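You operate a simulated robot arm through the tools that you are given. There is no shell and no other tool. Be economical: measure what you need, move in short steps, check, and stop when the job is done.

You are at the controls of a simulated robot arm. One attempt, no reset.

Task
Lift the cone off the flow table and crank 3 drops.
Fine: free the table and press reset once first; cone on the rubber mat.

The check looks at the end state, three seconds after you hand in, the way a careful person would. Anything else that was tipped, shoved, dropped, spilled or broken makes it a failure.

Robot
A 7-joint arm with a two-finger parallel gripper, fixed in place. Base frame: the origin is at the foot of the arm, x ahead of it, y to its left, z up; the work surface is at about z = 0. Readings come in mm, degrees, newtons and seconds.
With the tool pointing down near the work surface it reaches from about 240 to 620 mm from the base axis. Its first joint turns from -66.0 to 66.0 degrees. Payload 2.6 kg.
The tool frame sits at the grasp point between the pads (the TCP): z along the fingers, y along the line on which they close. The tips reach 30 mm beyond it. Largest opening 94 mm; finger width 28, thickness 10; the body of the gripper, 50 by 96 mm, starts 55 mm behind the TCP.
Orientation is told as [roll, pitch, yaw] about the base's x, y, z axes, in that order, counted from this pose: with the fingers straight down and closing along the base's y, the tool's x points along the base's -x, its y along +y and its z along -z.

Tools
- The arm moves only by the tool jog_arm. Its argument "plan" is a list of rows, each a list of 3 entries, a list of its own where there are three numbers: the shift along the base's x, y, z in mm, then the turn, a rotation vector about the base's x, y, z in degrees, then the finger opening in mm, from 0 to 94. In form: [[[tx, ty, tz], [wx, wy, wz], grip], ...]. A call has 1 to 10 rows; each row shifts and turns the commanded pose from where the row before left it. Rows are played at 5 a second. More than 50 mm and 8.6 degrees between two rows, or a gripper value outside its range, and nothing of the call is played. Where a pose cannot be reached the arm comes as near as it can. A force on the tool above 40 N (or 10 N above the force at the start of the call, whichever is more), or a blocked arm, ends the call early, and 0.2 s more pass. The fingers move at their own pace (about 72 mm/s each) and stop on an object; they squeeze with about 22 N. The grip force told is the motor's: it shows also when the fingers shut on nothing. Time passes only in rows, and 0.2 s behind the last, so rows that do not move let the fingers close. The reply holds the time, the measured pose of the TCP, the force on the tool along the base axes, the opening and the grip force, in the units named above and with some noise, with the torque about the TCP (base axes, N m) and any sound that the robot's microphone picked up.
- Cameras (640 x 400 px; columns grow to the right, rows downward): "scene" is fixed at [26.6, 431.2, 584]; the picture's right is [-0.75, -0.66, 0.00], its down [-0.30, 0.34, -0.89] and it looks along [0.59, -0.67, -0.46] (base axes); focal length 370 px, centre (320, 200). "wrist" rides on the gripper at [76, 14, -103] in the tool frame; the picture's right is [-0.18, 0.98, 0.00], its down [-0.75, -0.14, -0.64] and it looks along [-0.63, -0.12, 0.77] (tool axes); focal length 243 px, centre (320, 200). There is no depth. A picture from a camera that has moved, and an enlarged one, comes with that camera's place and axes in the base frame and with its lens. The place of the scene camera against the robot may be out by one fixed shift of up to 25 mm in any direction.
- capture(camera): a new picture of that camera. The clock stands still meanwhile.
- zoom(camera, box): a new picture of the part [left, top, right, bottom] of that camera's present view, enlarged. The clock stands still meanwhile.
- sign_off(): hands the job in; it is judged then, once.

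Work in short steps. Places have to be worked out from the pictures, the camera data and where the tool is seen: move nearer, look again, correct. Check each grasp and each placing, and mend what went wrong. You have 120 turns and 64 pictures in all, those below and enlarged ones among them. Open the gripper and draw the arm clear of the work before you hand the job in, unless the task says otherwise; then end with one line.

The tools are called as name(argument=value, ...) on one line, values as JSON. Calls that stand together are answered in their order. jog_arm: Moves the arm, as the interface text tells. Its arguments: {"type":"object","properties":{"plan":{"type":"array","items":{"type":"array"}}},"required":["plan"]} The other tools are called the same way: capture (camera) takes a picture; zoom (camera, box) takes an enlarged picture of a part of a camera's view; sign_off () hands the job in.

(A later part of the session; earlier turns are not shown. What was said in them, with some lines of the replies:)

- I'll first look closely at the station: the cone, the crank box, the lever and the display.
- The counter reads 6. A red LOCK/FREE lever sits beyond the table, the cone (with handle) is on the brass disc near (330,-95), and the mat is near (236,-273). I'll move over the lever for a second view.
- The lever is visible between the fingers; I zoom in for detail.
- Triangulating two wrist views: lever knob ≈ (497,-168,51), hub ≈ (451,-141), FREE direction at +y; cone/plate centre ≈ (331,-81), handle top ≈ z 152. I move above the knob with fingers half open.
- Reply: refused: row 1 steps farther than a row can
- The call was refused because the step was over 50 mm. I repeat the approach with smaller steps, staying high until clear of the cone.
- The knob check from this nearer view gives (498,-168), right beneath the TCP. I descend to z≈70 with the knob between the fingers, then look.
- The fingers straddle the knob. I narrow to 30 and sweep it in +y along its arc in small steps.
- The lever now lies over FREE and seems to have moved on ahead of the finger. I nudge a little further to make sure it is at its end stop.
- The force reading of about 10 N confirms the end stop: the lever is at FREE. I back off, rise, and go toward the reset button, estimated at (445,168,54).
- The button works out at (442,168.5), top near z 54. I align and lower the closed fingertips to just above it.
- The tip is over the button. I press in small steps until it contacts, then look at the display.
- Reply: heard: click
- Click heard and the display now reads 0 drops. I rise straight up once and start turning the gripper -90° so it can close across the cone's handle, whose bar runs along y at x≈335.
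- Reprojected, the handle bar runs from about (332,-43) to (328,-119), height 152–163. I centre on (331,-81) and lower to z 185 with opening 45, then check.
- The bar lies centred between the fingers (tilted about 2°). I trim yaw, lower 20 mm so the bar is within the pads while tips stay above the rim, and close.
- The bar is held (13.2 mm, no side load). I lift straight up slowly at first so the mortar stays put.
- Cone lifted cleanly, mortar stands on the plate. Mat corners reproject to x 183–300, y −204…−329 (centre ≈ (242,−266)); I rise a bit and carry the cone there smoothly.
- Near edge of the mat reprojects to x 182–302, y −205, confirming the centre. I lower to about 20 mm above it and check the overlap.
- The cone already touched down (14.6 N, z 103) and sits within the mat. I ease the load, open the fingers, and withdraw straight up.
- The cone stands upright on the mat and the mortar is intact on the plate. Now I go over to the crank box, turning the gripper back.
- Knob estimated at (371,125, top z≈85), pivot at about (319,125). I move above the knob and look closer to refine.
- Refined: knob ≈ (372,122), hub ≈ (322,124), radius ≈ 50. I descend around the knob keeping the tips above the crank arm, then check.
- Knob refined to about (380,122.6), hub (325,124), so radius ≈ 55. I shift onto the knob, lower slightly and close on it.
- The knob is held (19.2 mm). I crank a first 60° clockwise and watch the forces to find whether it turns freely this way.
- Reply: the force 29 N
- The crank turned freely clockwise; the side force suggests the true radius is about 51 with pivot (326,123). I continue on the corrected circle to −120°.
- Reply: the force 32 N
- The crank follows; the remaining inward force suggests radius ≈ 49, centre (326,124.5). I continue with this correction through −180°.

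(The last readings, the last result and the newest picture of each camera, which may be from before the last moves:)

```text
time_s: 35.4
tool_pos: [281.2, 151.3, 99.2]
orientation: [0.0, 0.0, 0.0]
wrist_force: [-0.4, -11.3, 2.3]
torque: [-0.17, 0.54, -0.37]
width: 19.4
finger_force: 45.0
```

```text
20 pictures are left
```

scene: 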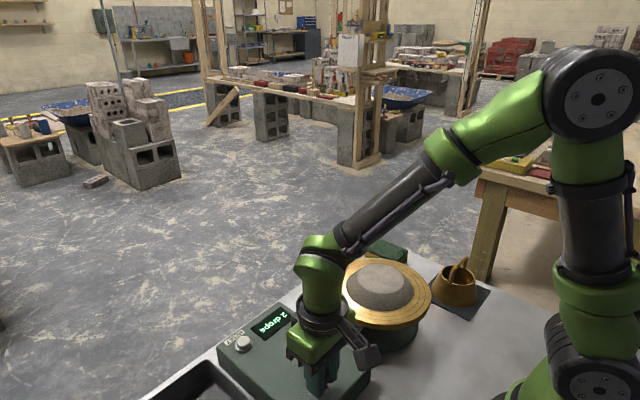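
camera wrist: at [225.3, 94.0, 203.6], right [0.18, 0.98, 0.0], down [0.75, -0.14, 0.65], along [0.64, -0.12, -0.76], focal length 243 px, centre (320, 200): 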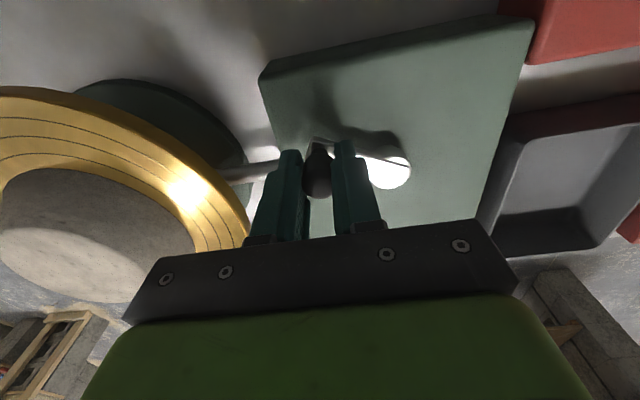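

The display seems already to have counted. I zoom before moving any further.

zoom(camera="scene", box=[220, 290, 400, 400])

zoom(camera="wrist", box=[160, 0, 480, 240])

```text
3.56 times, centred on (310, 345) of scene
camera zoom: at [26.6, 431.2, 584.0], right [-0.75, -0.66, 0.0], down [-0.3, 0.34, -0.89], along [0.59, -0.67, -0.46], focal length 1315 px, centre (356, -316)
```

zoom: 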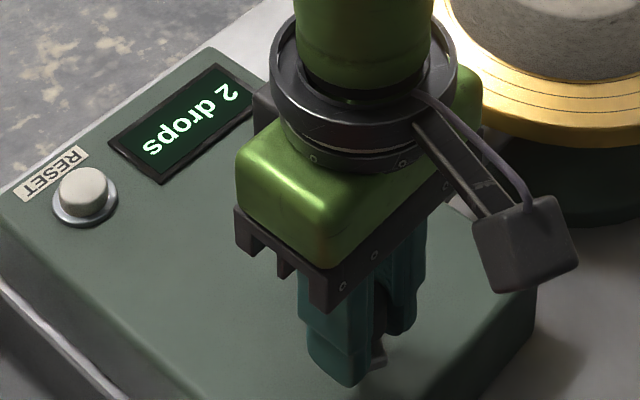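

```text
1.67 times, centred on (320, 120) of wrist
camera zoom: at [205.9, 163.8, 202.6], right [0.18, 0.98, 0.0], down [0.75, -0.14, 0.64], along [0.63, -0.12, -0.77], focal length 404 px, centre (320, 333)
```

zoom: 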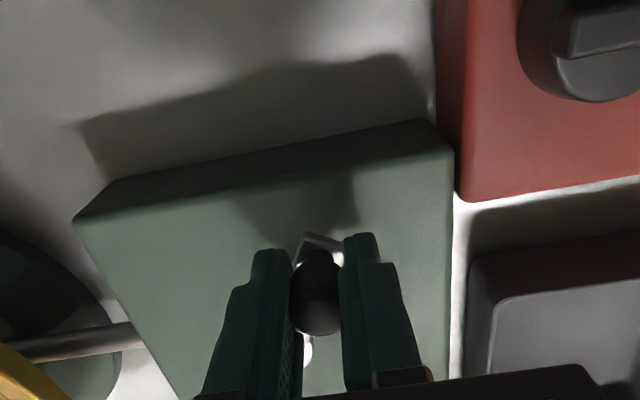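

It reads 2 drops after about 210°, so drops come roughly every 90°. I proceed in small increments of ~25° and check the display each time.

jog_arm(plan=[[[4.9, 7, 0], [0, 0, 0], 0], [[6, 6, 0], [0, 0, 0], 0], [[7, 4.9, 0], [0, 0, 0], 0]])

zoom(camera="scene", box=[220, 290, 400, 400])

```text
time_s: 36.2
tool_pos: [299.8, 168.6, 100.5]
orientation: [0.0, 0.0, 0.0]
wrist_force: [-3.1, -10.4, -1.3]
torque: [-0.14, -0.13, -0.22]
width: 19.1
finger_force: 44.8
```

```text
3.56 times, centred on (310, 345) of scene
camera zoom: at [26.6, 431.2, 584.0], right [-0.75, -0.66, 0.0], down [-0.3, 0.34, -0.89], along [0.59, -0.67, -0.46], focal length 1315 px, centre (356, -316)
```

zoom: 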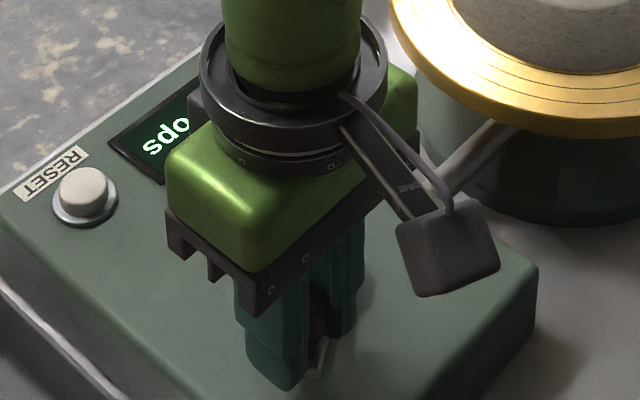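

The gripper hides the digit here. I release the knob, rise clear, and read the display.

jog_arm(plan=[[[0, 0, 0], [0, 0, 0], 25], [[0, 0, 0], [0, 0, 0], 50], [[0, 0, 15], [0, 0, 0], 50], [[0, 0, 40], [0, 0, 0], 50], [[0, 0, 40], [0, 0, 0], 50], [[0, 0, 0], [0, 0, 0], 50]])

capture(camera="wrist")

zoom(camera="scene", box=[220, 290, 400, 400])

```text
time_s: 37.6
tool_pos: [299.7, 170.3, 195.7]
orientation: [0.1, 0.1, 0.1]
wrist_force: [0.7, 0.7, -0.4]
torque: [-0.01, -0.02, -0.04]
width: 49.7
finger_force: 0.1
```

```text
16 pictures are left
camera wrist: at [222.8, 183.3, 298.6], right [0.18, 0.98, 0.0], down [0.75, -0.14, 0.64], along [0.63, -0.12, -0.77], focal length 243 px, centre (320, 200)
```

wrist: 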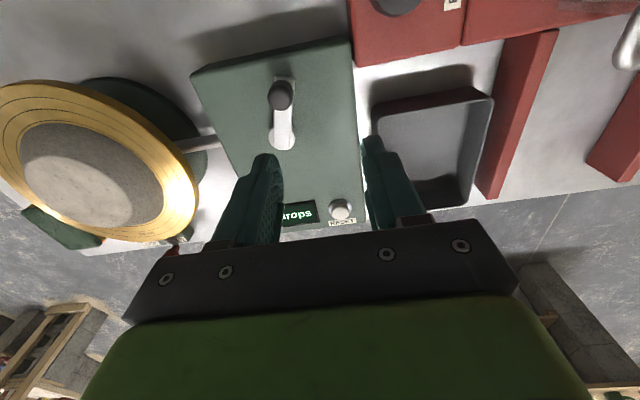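

```text
3.56 times, centred on (310, 345) of scene
camera zoom: at [26.5, 431.2, 584.0], right [-0.75, -0.66, 0.0], down [-0.3, 0.34, -0.89], along [0.59, -0.67, -0.46], focal length 1315 px, centre (356, -316)
```

zoom: 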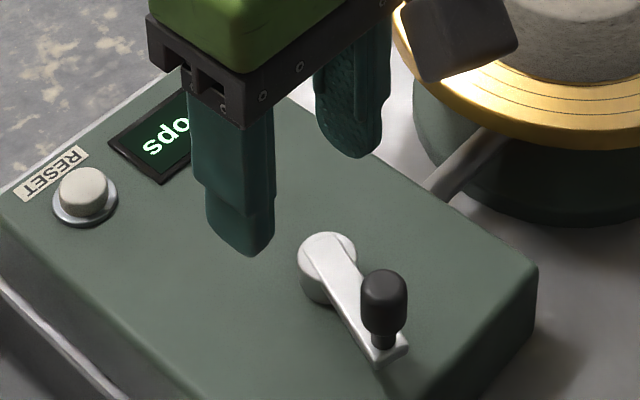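

After release, the crank rolled back to about 180°, like a cam resting in its valley. I shift aside to read the counter.

jog_arm(plan=[[[-10, -35, 0], [0, 0, 0], 50], [[-10, -35, 0], [0, 0, 0], 50], [[0, 0, 0], [0, 0, 0], 50]])

capture(camera="wrist")

zoom(camera="scene", box=[220, 290, 400, 400])

```text
time_s: 38.4
tool_pos: [279.9, 99.0, 195.5]
orientation: [0.0, -0.1, 0.1]
wrist_force: [-0.4, -0.3, 0.7]
torque: [-0.04, -0.02, 0.0]
width: 50.1
finger_force: 0.0
```

```text
14 pictures are left
camera wrist: at [202.8, 112.1, 298.1], right [0.18, 0.98, 0.0], down [0.75, -0.14, 0.64], along [0.63, -0.12, -0.77], focal length 243 px, centre (320, 200)
```

wrist: 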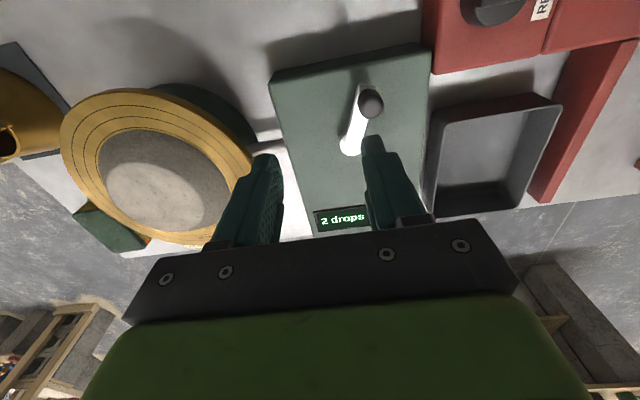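

```text
3.56 times, centred on (310, 345) of scene
camera zoom: at [26.6, 431.2, 584.0], right [-0.75, -0.66, 0.0], down [-0.3, 0.34, -0.89], along [0.59, -0.67, -0.46], focal length 1315 px, centre (356, -316)
```

zoom: 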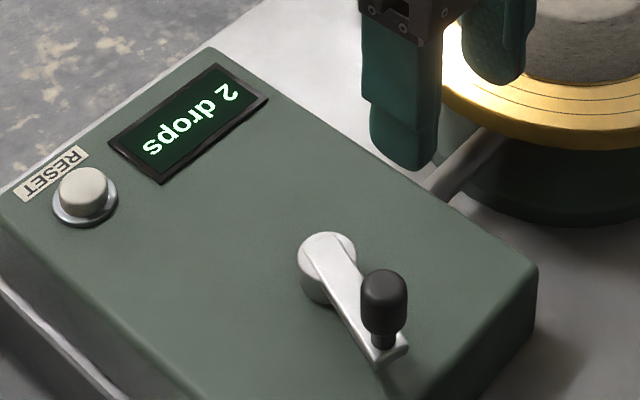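

It reads 2 drops, with the crank resting near 198° (knob ≈ (278,140)). I move above the knob again to regrip, checking before lowering fully.

jog_arm(plan=[[[-1, 40, 0], [0, 0, 0], 50], [[0, 0, -40], [0, 0, 0], 50], [[0, 0, 0], [0, 0, 0], 50]])

capture(camera="wrist")

```text
time_s: 39.2
tool_pos: [281.9, 138.7, 156.2]
orientation: [-0.1, 0.1, 0.0]
wrist_force: [-0.4, -0.3, -0.8]
torque: [-0.03, 0.0, 0.0]
width: 50.1
finger_force: 0.1
```

```text
12 pictures are left
camera wrist: at [204.5, 151.6, 258.6], right [0.18, 0.98, 0.0], down [0.75, -0.14, 0.64], along [0.63, -0.12, -0.77], focal length 243 px, centre (320, 200)
```

wrist: 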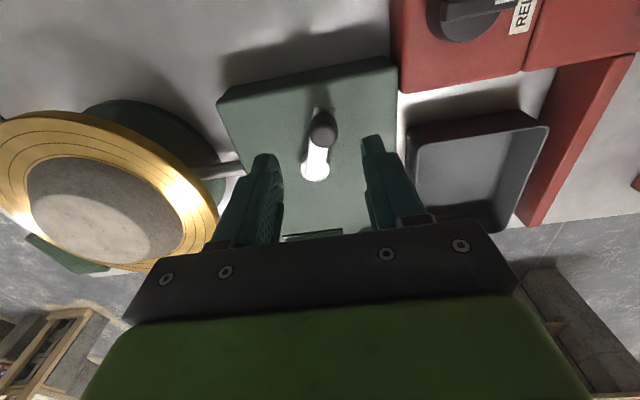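

The knob is centred beneath. I lower, grip, and crank on from ~197° to ~300°.

jog_arm(plan=[[[-1, 0, -30], [0, 0, 0], 50], [[0, 0, -25], [0, 0, 0], 50], [[0, 0, 0], [0, 0, 0], 20], [[0, 0, 0], [0, 0, 0], 0], [[0, 0, 0], [0, 0, 0], 0]])

jog_arm(plan=[[[3, 10, 0], [0, 0, 0], 0], [[7.8, 10.1, 0], [0, 0, 0], 0], [[10.1, 7.8, 0], [0, 0, 0], 0], [[11.8, 4.9, 0], [0, 0, 0], 0], [[12.7, 1.7, 0], [0, 0, 0], 0]])

capture(camera="wrist")

```text
time_s: 40.4
tool_pos: [279.8, 139.7, 102.2]
orientation: [0.0, 0.1, 0.0]
wrist_force: [-2.0, 3.3, -4.5]
torque: [0.1, -0.42, 0.12]
width: 19.1
finger_force: 45.3
```

```text
time_s: 41.6
tool_pos: [323.4, 174.7, 101.7]
orientation: [0.1, 0.1, 0.1]
wrist_force: [-6.4, -0.9, 5.5]
torque: [0.08, 0.64, -0.31]
width: 19.2
finger_force: 44.7
```

```text
11 pictures are left
camera wrist: at [248.0, 188.0, 203.4], right [0.18, 0.98, 0.0], down [0.75, -0.14, 0.64], along [0.63, -0.12, -0.77], focal length 243 px, centre (320, 200)
```

wrist: 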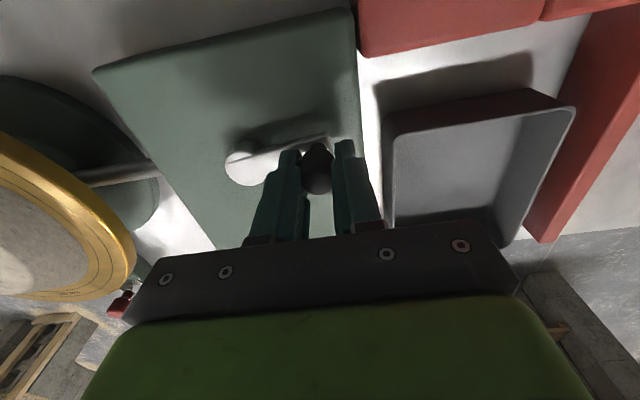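

Crank is held at about 265–270°. I check the counter from the scene camera before going on.

zoom(camera="scene", box=[220, 290, 400, 400])

```text
3.56 times, centred on (310, 345) of scene
camera zoom: at [26.5, 431.2, 584.0], right [-0.75, -0.66, 0.0], down [-0.3, 0.34, -0.89], along [0.59, -0.67, -0.46], focal length 1315 px, centre (356, -316)
```

zoom: 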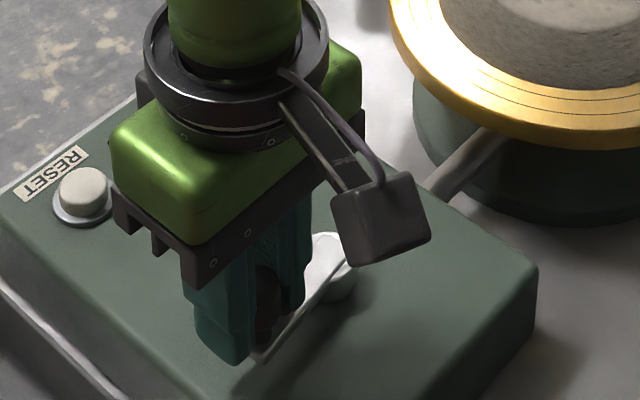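

The display is hidden. I turn on to about 298°, still well short of a possible fourth drop, then release and look.

jog_arm(plan=[[[6.4, -0.3, 0], [0, 0, 0], 0], [[6.3, -1.4, 0], [0, 0, 0], 0], [[10.3, -4.0, 0], [0, 0, 0], 0], [[0, 0, 0], [0, 0, 0], 0], [[0, 0, 0], [0, 0, 0], 25], [[0, 0, 0], [0, 0, 0], 50], [[0, 0, 20], [0, 0, 0], 50], [[0, 0, 40], [0, 0, 0], 50], [[-20, -40, 20], [0, 0, 0], 50], [[-20, -45, 0], [0, 0, 0], 50]])

zoom(camera="scene", box=[220, 290, 400, 400])

```text
time_s: 43.8
tool_pos: [305.9, 81.1, 179.2]
orientation: [0.0, 0.0, 0.2]
wrist_force: [-0.8, -0.4, -0.4]
torque: [-0.02, 0.01, 0.01]
width: 50.0
finger_force: 0.0
```

```text
3.56 times, centred on (310, 345) of scene
camera zoom: at [26.6, 431.3, 584.0], right [-0.75, -0.66, 0.0], down [-0.3, 0.34, -0.89], along [0.59, -0.67, -0.46], focal length 1315 px, centre (356, -316)
```

zoom: 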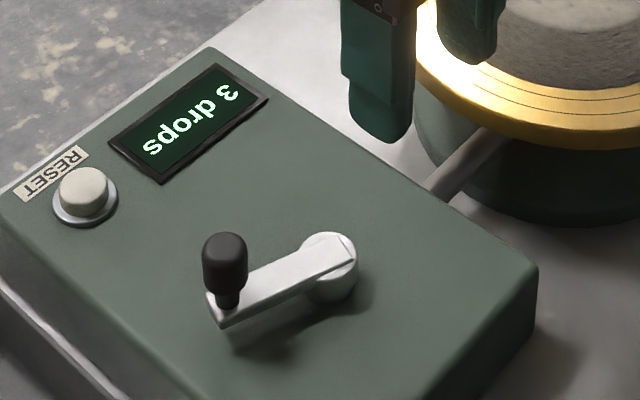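

The counter reads 3 drops. I raise the arm clear and take a final look at everything.

jog_arm(plan=[[[0, 0, 45], [0, 0, 0], 70], [[0, 0, 45], [0, 0, 0], 94], [[0, 20, 45], [0, 0, 0], 94], [[0, 30, 20], [0, 0, 0], 94], [[0, 0, 0], [0, 0, 0], 94]])

zoom(camera="scene", box=[200, 220, 520, 400])

capture(camera="wrist")

```text
time_s: 45.0
tool_pos: [306.1, 134.4, 334.6]
orientation: [0.0, 0.0, 0.1]
wrist_force: [-0.3, 0.1, 0.3]
torque: [0.03, -0.03, -0.02]
width: 94.0
finger_force: 0.0
```

```text
2.00 times, centred on (360, 310) of scene
camera zoom: at [26.5, 431.2, 584.0], right [-0.75, -0.66, 0.0], down [-0.3, 0.34, -0.89], along [0.59, -0.67, -0.46], focal length 740 px, centre (240, -20)
```

zoom: 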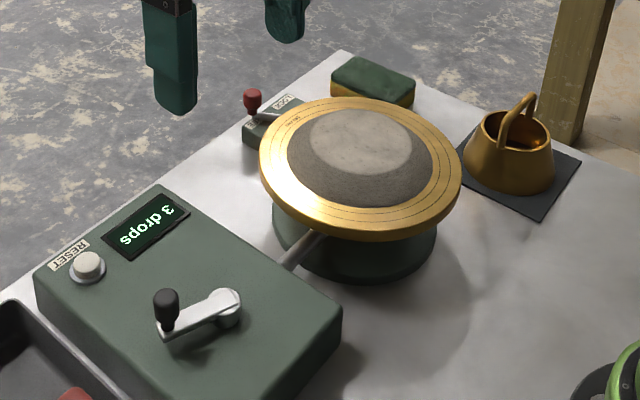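

```text
7 pictures are left
camera wrist: at [229.4, 146.8, 437.7], right [0.18, 0.98, 0.0], down [0.75, -0.14, 0.64], along [0.63, -0.12, -0.77], focal length 243 px, centre (320, 200)
```

wrist: 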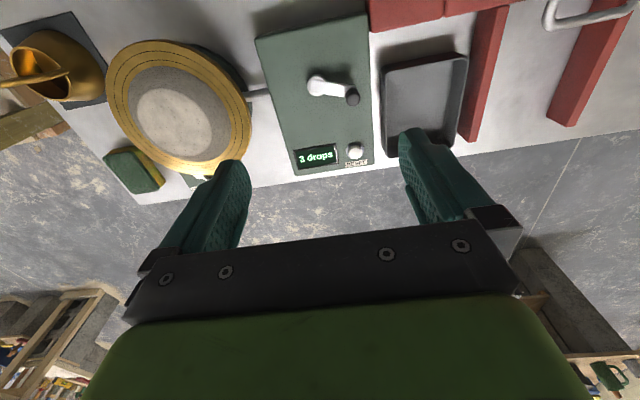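

Everything matches the task: lever at FREE, counter at 3 drops after one reset, cone upright on the mat, mortar spread on the plate, arm clear. I hand in.

sign_off()

```text
The job is handed in.
```

The job is handed in: I freed the table, pressed reset once, moved the cone upright onto the rubber mat, and cranked until the counter read 3 drops; nothing else looked disturbed in the last pictures.
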